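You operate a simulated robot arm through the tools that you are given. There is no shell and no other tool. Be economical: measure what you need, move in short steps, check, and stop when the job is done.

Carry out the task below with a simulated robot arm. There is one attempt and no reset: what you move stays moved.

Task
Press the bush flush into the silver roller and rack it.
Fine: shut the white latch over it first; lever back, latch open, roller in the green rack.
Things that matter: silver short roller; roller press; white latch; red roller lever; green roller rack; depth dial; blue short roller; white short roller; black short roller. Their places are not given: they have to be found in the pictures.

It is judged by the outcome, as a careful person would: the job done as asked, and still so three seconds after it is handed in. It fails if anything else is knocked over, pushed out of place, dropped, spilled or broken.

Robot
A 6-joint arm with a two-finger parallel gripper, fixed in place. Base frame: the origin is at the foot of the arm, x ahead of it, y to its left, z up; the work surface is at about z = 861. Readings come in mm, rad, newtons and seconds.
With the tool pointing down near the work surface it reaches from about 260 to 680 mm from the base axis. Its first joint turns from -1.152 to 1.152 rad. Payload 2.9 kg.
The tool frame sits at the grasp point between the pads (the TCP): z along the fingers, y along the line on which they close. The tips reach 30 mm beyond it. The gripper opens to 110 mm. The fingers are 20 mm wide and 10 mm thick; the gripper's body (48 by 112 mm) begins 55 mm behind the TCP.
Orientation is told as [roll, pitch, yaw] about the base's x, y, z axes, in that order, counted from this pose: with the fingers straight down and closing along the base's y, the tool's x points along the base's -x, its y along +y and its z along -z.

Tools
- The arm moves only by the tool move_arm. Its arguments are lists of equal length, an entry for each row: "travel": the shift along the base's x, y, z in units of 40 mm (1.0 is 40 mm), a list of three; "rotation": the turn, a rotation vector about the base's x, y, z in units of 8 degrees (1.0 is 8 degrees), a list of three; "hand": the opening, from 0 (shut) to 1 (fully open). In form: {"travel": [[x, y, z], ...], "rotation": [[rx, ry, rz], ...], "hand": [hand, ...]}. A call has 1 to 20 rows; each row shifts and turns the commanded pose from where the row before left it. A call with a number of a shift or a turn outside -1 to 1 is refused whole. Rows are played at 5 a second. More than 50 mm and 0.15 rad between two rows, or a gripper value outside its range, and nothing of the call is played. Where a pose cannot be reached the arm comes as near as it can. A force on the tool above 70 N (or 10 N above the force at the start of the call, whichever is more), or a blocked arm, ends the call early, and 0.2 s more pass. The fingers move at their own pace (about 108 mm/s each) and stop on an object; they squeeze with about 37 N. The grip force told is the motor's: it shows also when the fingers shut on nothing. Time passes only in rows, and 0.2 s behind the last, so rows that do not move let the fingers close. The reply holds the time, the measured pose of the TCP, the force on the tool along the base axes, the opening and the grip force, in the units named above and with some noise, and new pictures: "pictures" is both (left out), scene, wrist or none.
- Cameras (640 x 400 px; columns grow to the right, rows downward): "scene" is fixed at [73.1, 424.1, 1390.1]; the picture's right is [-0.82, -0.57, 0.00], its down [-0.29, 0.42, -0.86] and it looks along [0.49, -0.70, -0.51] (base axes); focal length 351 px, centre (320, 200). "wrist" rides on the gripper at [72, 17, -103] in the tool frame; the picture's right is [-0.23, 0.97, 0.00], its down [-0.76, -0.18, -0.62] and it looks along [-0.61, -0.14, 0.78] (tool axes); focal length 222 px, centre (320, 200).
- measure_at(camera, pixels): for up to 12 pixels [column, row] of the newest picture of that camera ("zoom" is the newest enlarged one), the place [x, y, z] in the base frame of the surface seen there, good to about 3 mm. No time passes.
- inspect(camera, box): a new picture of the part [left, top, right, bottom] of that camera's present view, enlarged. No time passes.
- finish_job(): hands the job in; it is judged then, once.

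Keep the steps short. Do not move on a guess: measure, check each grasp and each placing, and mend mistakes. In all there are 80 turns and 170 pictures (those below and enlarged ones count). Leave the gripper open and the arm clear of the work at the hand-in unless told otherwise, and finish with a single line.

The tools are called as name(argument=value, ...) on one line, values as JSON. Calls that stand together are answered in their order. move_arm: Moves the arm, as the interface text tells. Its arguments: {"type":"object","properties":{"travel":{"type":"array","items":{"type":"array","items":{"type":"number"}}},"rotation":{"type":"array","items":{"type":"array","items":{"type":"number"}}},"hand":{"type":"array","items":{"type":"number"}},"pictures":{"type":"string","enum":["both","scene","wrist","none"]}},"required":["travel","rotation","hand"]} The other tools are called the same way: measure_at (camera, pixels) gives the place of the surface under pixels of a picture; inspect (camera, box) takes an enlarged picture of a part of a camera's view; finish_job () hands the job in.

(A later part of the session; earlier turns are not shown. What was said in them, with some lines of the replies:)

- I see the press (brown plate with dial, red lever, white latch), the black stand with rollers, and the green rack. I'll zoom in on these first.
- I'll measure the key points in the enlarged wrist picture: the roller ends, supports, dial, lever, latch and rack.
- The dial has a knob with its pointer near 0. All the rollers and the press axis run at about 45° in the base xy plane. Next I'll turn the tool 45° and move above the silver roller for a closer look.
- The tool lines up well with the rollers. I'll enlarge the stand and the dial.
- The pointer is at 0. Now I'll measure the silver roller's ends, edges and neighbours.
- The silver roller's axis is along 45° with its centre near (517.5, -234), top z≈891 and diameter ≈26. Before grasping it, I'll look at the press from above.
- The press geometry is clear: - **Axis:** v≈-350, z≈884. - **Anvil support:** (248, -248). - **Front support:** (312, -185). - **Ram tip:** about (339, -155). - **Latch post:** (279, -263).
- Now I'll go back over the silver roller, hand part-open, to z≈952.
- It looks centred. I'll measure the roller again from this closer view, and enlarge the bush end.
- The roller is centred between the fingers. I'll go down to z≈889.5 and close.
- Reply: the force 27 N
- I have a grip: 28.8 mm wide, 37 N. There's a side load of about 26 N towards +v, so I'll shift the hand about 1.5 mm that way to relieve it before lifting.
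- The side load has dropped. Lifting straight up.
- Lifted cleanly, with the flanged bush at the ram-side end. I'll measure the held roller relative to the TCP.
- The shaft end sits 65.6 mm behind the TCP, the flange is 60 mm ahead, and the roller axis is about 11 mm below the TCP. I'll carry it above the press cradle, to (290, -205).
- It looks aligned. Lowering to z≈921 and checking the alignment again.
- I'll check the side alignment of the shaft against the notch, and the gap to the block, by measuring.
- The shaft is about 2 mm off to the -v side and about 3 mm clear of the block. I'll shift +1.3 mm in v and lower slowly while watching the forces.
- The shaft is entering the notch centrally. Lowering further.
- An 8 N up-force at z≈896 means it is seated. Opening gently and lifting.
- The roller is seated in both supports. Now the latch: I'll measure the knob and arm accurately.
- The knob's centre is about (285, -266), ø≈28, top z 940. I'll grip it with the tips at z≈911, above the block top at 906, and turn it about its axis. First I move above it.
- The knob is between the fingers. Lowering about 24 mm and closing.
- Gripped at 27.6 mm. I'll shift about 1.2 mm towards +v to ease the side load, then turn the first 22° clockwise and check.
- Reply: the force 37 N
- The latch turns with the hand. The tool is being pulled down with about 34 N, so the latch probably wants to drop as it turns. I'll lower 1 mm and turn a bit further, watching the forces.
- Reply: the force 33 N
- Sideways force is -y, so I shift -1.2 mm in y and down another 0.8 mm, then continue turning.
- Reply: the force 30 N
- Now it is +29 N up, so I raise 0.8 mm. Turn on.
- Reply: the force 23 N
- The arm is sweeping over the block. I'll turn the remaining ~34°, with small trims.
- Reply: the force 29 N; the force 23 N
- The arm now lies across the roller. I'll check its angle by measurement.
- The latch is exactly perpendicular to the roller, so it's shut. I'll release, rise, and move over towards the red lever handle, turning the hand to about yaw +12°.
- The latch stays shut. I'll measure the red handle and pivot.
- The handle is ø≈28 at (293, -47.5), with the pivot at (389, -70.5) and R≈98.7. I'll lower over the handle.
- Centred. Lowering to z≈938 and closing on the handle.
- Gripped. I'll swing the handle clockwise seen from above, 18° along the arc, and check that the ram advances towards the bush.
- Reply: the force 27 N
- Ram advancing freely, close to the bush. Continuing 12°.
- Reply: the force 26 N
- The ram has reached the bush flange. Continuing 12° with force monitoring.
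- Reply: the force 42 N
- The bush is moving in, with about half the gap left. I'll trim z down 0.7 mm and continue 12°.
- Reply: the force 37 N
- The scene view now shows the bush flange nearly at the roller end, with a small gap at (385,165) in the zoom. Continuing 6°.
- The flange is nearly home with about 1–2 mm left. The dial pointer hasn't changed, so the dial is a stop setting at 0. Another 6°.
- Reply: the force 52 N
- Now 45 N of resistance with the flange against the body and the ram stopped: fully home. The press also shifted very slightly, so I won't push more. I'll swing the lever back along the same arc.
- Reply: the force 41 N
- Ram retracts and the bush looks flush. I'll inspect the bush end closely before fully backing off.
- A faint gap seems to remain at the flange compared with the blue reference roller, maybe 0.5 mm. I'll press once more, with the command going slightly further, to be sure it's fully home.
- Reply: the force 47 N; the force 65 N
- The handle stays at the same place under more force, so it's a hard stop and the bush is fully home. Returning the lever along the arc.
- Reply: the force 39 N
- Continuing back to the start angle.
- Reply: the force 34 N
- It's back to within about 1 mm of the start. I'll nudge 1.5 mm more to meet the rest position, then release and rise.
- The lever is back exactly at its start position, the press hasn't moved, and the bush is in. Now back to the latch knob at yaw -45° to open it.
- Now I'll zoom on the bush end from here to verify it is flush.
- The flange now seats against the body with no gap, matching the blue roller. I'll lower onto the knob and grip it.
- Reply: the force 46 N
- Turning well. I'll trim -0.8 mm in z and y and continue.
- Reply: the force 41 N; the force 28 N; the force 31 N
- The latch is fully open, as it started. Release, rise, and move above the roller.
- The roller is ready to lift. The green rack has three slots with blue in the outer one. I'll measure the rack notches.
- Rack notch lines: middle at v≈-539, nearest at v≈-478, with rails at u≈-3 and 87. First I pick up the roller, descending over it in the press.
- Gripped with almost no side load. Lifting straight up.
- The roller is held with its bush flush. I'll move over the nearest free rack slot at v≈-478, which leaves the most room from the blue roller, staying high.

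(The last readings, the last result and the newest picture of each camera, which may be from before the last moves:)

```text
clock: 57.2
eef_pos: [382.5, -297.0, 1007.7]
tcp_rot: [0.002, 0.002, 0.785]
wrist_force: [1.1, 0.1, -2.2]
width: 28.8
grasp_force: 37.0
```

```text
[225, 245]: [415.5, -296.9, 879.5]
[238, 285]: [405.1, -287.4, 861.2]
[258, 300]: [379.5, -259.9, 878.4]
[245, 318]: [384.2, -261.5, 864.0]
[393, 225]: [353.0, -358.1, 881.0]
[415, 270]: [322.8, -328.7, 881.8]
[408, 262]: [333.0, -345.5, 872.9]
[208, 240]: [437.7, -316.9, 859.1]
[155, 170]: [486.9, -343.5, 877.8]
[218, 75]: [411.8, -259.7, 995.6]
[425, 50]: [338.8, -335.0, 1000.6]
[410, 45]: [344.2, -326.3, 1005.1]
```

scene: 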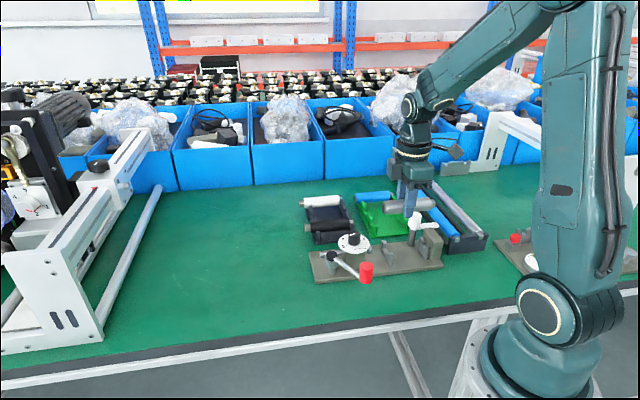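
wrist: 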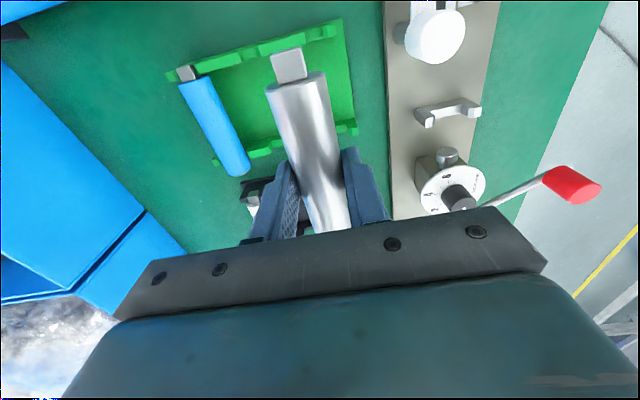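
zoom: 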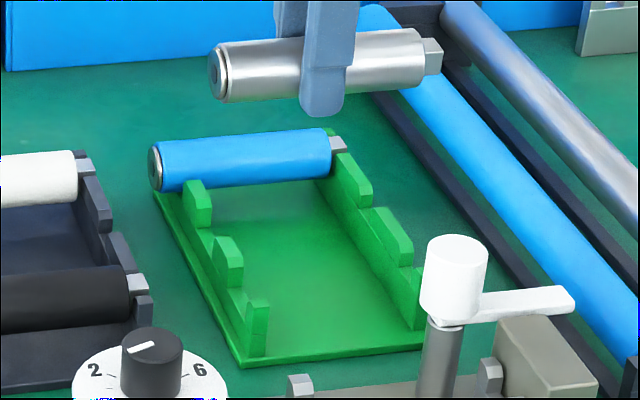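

Slot 3 is at v≈-476, with rails at u≈-4 and 84. Let me measure the held roller's ends again from the wrist view.

inspect(camera="wrist", box=[170, 20, 350, 132])

measure_at(camera="zoom", pixels=[[412, 105], [370, 120], [450, 95], [420, 150], [392, 205], [470, 190], [60, 165], [65, 200], [90, 222], [30, 230], [405, 235], [440, 250]])

```text
3.56 times, centred on (260, 76) of wrist
```

zoom: 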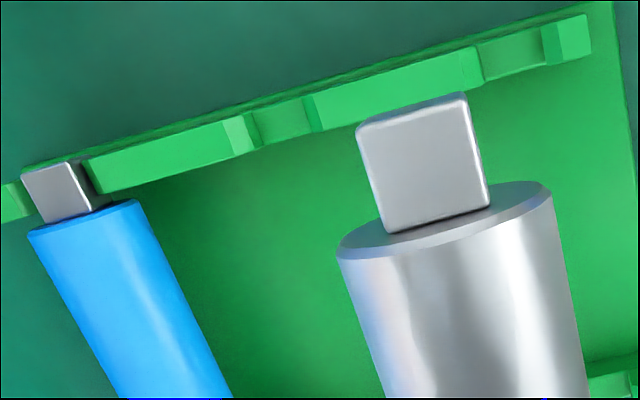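

```text
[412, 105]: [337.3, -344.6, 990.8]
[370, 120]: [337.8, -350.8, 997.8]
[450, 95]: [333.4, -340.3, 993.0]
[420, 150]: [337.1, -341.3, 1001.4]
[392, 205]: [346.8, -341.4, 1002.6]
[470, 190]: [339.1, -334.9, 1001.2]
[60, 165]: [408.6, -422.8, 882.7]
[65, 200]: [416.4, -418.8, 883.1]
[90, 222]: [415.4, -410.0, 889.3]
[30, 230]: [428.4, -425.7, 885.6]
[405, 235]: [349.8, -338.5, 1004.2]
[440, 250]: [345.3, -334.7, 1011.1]
```

Compared with the blue roller's seating, I should move 4.5 mm towards -u and about 4 mm towards +v. Adjusting and lowering to z≈912 to check.

move_arm(travel=[[-0.15, -0.008, 0], [0, 0, -0.9], [0, 0, -0.9], [0, 0, -0.6], [0, 0, 0]], rotation=[[0, 0, 0], [0, 0, 0], [0, 0, 0], [0, 0, 0], [0, 0, 0]], hand=[0, 0, 0, 0, 0], pictures="wrist")

inspect(camera="scene", box=[345, 175, 425, 240])

inspect(camera="wrist", box=[130, 20, 370, 170])

```text
clock: 58.4
eef_pos: [374.5, -297.7, 911.1]
tcp_rot: [0.0, 0.002, 0.786]
wrist_force: [-0.1, 0.7, -2.0]
width: 29.2
grasp_force: 36.9
```

wrist: 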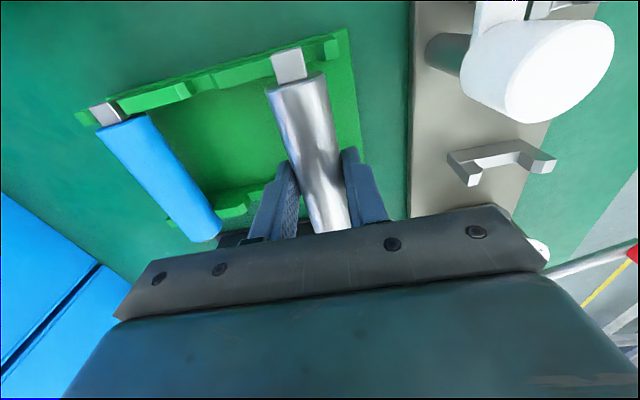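

```text
6.15 times, centred on (385, 208) of scene
```

zoom: 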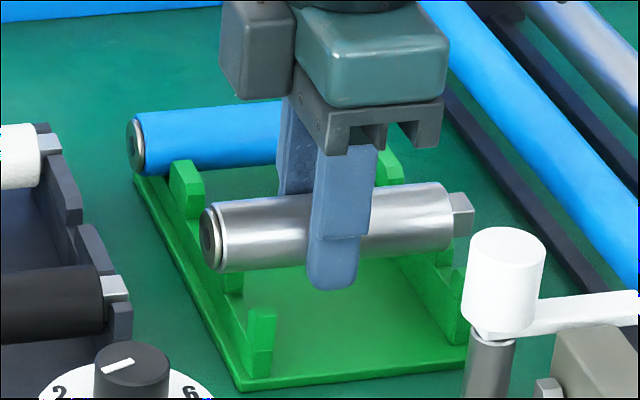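

```text
2.67 times, centred on (250, 95) of wrist
```

zoom: 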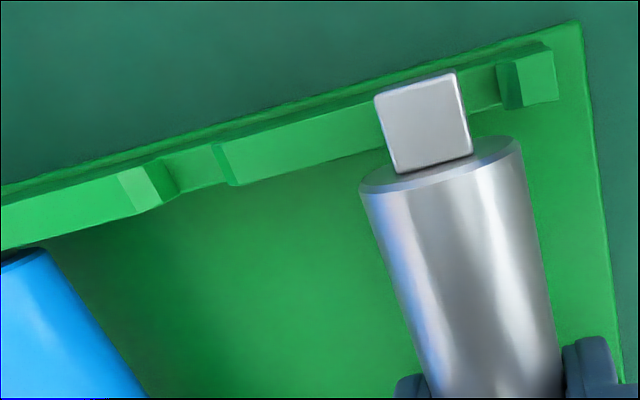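

measure_at(camera="zoom", pixels=[[385, 115], [400, 165], [455, 95], [465, 148], [425, 125], [505, 85], [535, 80], [480, 95], [490, 90], [420, 90], [360, 110], [430, 172]])

```text
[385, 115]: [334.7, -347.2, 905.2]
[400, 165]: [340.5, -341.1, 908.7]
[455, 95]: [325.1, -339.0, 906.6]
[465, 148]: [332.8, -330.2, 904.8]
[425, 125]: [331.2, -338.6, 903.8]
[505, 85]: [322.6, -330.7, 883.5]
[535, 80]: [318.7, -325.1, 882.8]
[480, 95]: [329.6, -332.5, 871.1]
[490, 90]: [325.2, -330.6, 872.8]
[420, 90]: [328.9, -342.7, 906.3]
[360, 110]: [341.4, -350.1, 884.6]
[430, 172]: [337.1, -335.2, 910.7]
```

The shaft centre measures v≈-475.6 against a notch centre of ≈-473.5. I'll shift +1.7 mm in v and lower to z≈902, then look.

move_arm(travel=[[-0.03, 0.03, 0], [0, 0, -0.22], [0, 0, 0]], rotation=[[0, 0, 0], [0, 0, 0], [0, 0, 0]], hand=[0, 0, 0], pictures="wrist")

inspect(camera="wrist", box=[210, 20, 370, 120])

inspect(camera="scene", box=[360, 195, 424, 240])

```text
clock: 59.2
eef_pos: [373.0, -296.1, 901.6]
tcp_rot: [0.001, 0.0, 0.785]
wrist_force: [0.0, 0.0, -2.2]
width: 29.1
grasp_force: 37.0
```

wrist: 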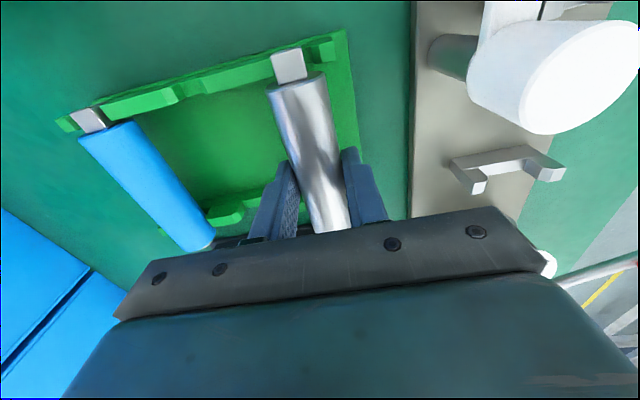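

```text
4.00 times, centred on (290, 70) of wrist
```

zoom: 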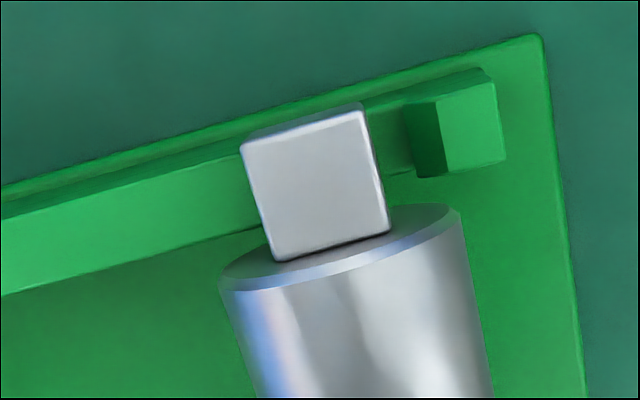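

```text
8.89 times, centred on (392, 218) of scene
```

zoom: 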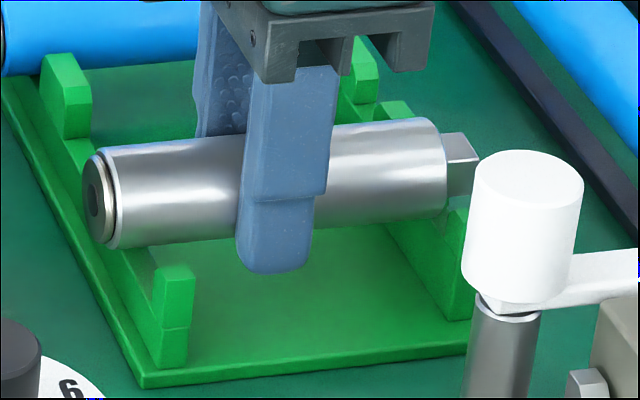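

measure_at(camera="wrist", pixels=[[303, 55], [300, 50], [306, 74], [273, 62], [278, 80], [314, 49], [318, 47], [310, 52], [330, 42], [265, 62]])

```text
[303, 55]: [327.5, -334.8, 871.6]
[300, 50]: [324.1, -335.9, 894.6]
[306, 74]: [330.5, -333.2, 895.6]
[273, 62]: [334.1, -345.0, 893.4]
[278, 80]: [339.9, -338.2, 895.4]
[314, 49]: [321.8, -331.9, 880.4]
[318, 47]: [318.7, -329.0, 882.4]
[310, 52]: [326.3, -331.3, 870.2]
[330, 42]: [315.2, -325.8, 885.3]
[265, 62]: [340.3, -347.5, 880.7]
```

Right clearance is still larger than expected, so I'll shift another +1.4 mm in v and lower slowly, monitoring the force.

move_arm(travel=[[-0.025, 0.025, 0], [0, 0, -0.1], [0, 0, -0.08], [0, 0, 0]], rotation=[[0, 0, 0], [0, 0, 0], [0, 0, 0], [0, 0, 0]], hand=[0, 0, 0, 0], pictures="wrist")

inspect(camera="wrist", box=[210, 20, 370, 120])

inspect(camera="scene", box=[360, 195, 424, 240])

```text
clock: 60.2
eef_pos: [372.2, -294.1, 894.7]
tcp_rot: [-0.001, 0.001, 0.786]
wrist_force: [-6.0, 7.6, 13.4]
width: 29.1
grasp_force: 36.6
```

wrist: 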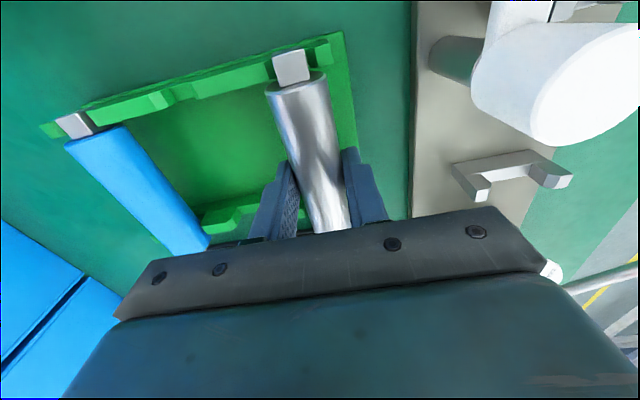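

```text
4.00 times, centred on (290, 70) of wrist
```

zoom: 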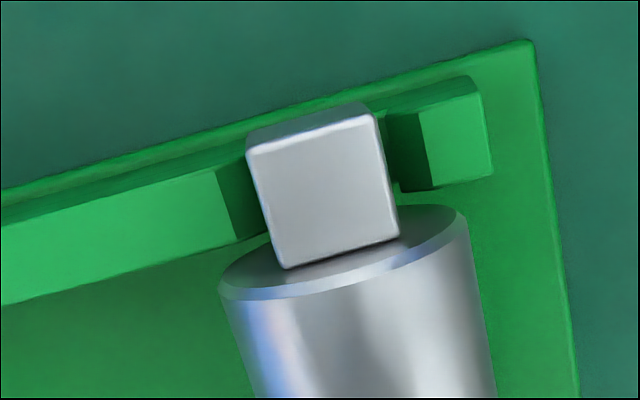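

```text
8.89 times, centred on (392, 218) of scene
```

zoom: 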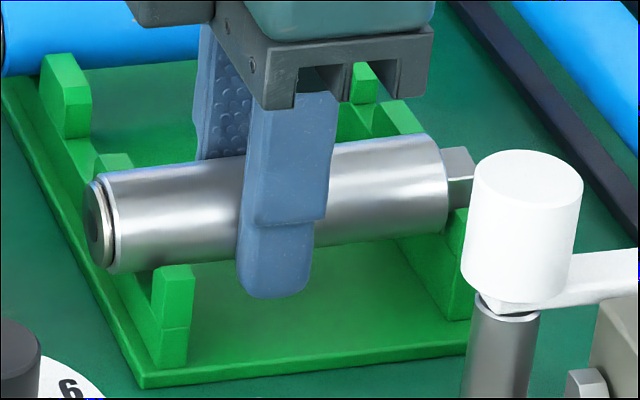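

The shaft is entering the notch. A light contact is pushing towards +v, so I'll shift +0.8 mm that way and lower 3 mm more.

move_arm(travel=[[-0.014, 0.014, 0], [0, 0, -0.05], [0, 0, -0.03], [0, 0, 0]], rotation=[[0, 0, 0], [0, 0, 0], [0, 0, 0], [0, 0, 0]], hand=[0, 0, 0, 0], pictures="none")

```text
clock: 61.2
eef_pos: [370.6, -294.0, 890.6]
tcp_rot: [0.003, 0.0, 0.786]
wrist_force: [-4.1, 5.1, -4.2]
width: 29.1
grasp_force: 37.3
```

Passed the edge; small forces. Lowering further.

move_arm(travel=[[-0.007, 0.007, -0.05], [0, 0, -0.04], [0, 0, 0]], rotation=[[0, 0, 0], [0, 0, 0], [0, 0, 0]], hand=[0, 0, 0], pictures="wrist")

inspect(camera="wrist", box=[210, 20, 370, 120])

inspect(camera="scene", box=[360, 195, 424, 240])

```text
clock: 62.0
eef_pos: [372.0, -293.6, 889.0]
tcp_rot: [0.002, -0.001, 0.783]
wrist_force: [-16.0, 9.0, 26.1]
width: 29.2
grasp_force: 37.1
```

wrist: 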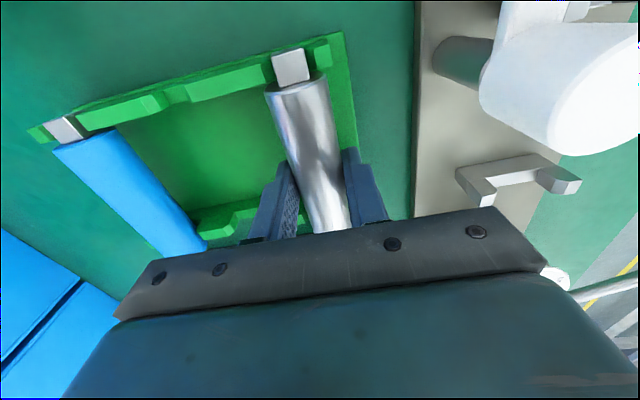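

```text
4.00 times, centred on (290, 70) of wrist
```

zoom: 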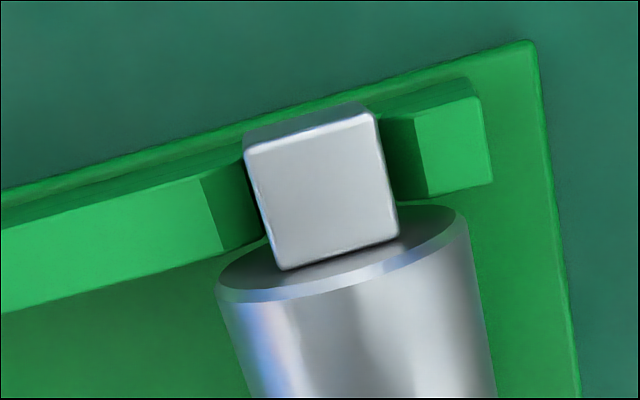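

```text
8.89 times, centred on (392, 218) of scene
```

zoom: 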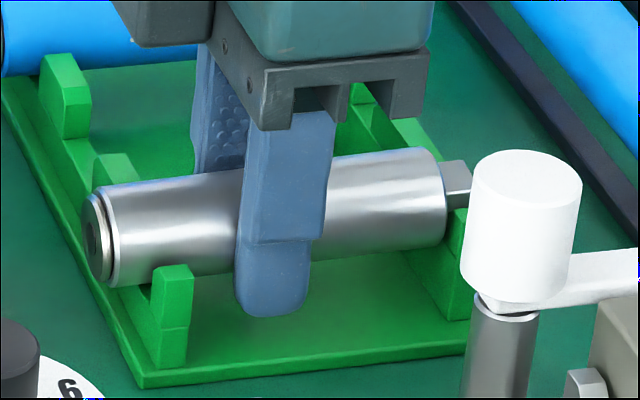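

A 26 N up-force at z≈889 means it's seated in the slot with the shaft in the notch. Releasing and lifting.

move_arm(travel=[[0, 0, 0], [0, 0, 0], [0, 0, 0], [0, 0, 0.4], [0, 0, 0.9], [0, 0, 0.9], [0, 0, 0.9], [0, 0, 0]], rotation=[[0, 0, 0], [0, 0, 0], [0, 0, 0], [0, 0, 0], [0, 0, 0], [0, 0, 0], [0, 0, 0], [0, 0, 0]], hand=[0.42, 0.42, 0.42, 0.42, 0.42, 0.42, 0.42, 0.42], pictures="both")

inspect(camera="scene", box=[345, 180, 425, 240])

inspect(camera="wrist", box=[150, 10, 390, 180])

```text
clock: 63.8
eef_pos: [370.3, -294.2, 1012.6]
tcp_rot: [0.0, -0.001, 0.786]
wrist_force: [0.0, -0.1, 0.1]
width: 46.0
grasp_force: 0.1
```

scene: 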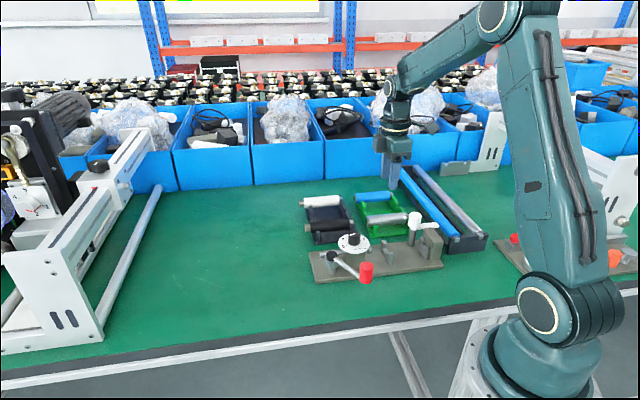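
wrist: 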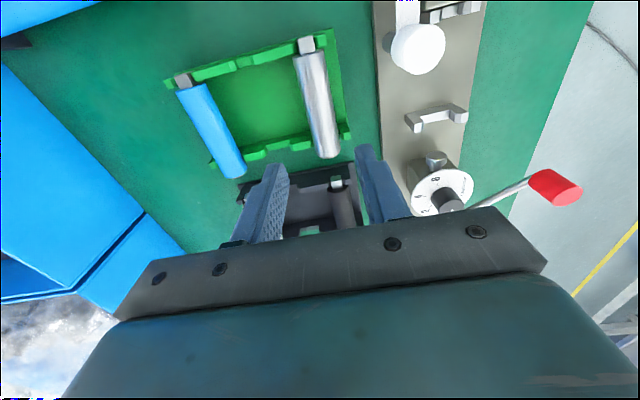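

```text
6.67 times, centred on (385, 210) of scene
```

zoom: 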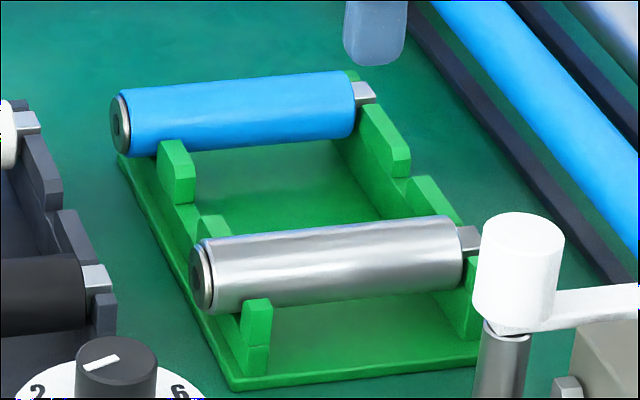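

```text
2.35 times, centred on (270, 95) of wrist
```

zoom: 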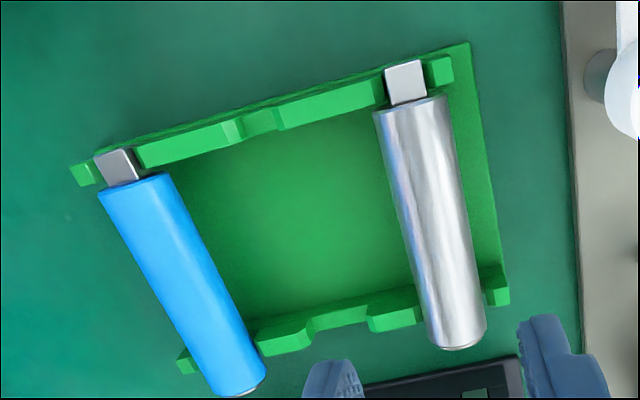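

The silver roller lies in the rack slot just like the blue one. I'll check that its height matches and take a last look at the bush.

measure_at(camera="zoom", pixels=[[412, 130], [432, 220], [452, 320], [140, 210], [185, 280], [225, 360], [403, 80], [118, 165]])

inspect(camera="scene", box=[356, 205, 396, 230])

inspect(camera="scene", box=[304, 195, 464, 295])

```text
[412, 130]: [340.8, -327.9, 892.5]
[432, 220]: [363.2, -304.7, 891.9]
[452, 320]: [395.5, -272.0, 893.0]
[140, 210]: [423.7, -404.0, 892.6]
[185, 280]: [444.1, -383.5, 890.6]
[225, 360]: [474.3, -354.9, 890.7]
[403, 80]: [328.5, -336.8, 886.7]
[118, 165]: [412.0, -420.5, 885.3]
```

```text
16.00 times, centred on (376, 218) of scene
```

zoom: 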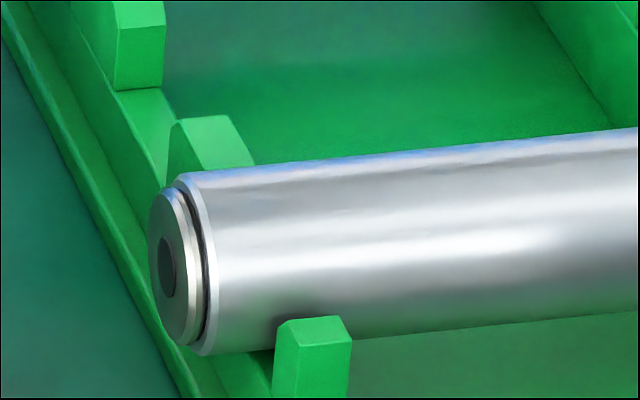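

```text
4.00 times, centred on (384, 245) of scene
```

zoom: 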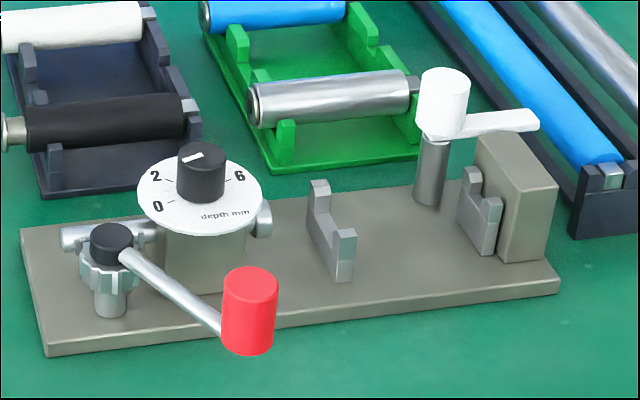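

Everything checks out: the roller height equals blue's, the bush is flush, the latch is open and the lever is back. I'll raise the arm clear with the hand open.

move_arm(travel=[[0, 0, 0.9], [0, 0, 0.9], [0, 0, 0.9], [0, 0, 0]], rotation=[[0, 0, 0], [0, 0, 0], [0, 0, 0], [0, 0, 0]], hand=[0.8, 1, 1, 1], pictures="scene")

```text
clock: 64.8
eef_pos: [370.1, -296.6, 1118.3]
tcp_rot: [0.001, 0.0, 0.787]
wrist_force: [0.1, 0.0, 0.3]
width: 109.9
grasp_force: 0.0
```

scene: 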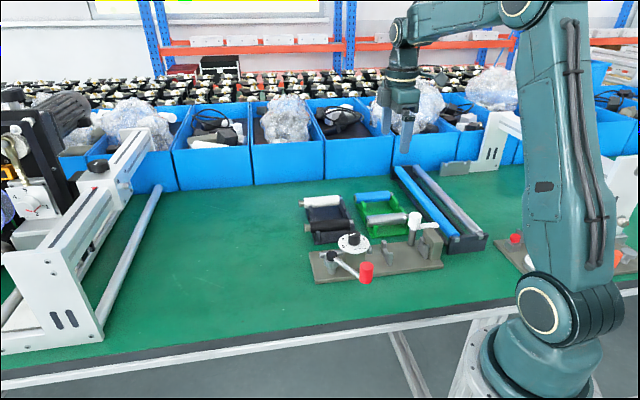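

The arm is clear and the gripper is open, so I'm handing in.

finish_job()

```text
The job is handed in.
```

The bush is pressed flush into the silver roller with the white latch shut over it, the lever is back, the latch is open again, and the roller is in the green rack.
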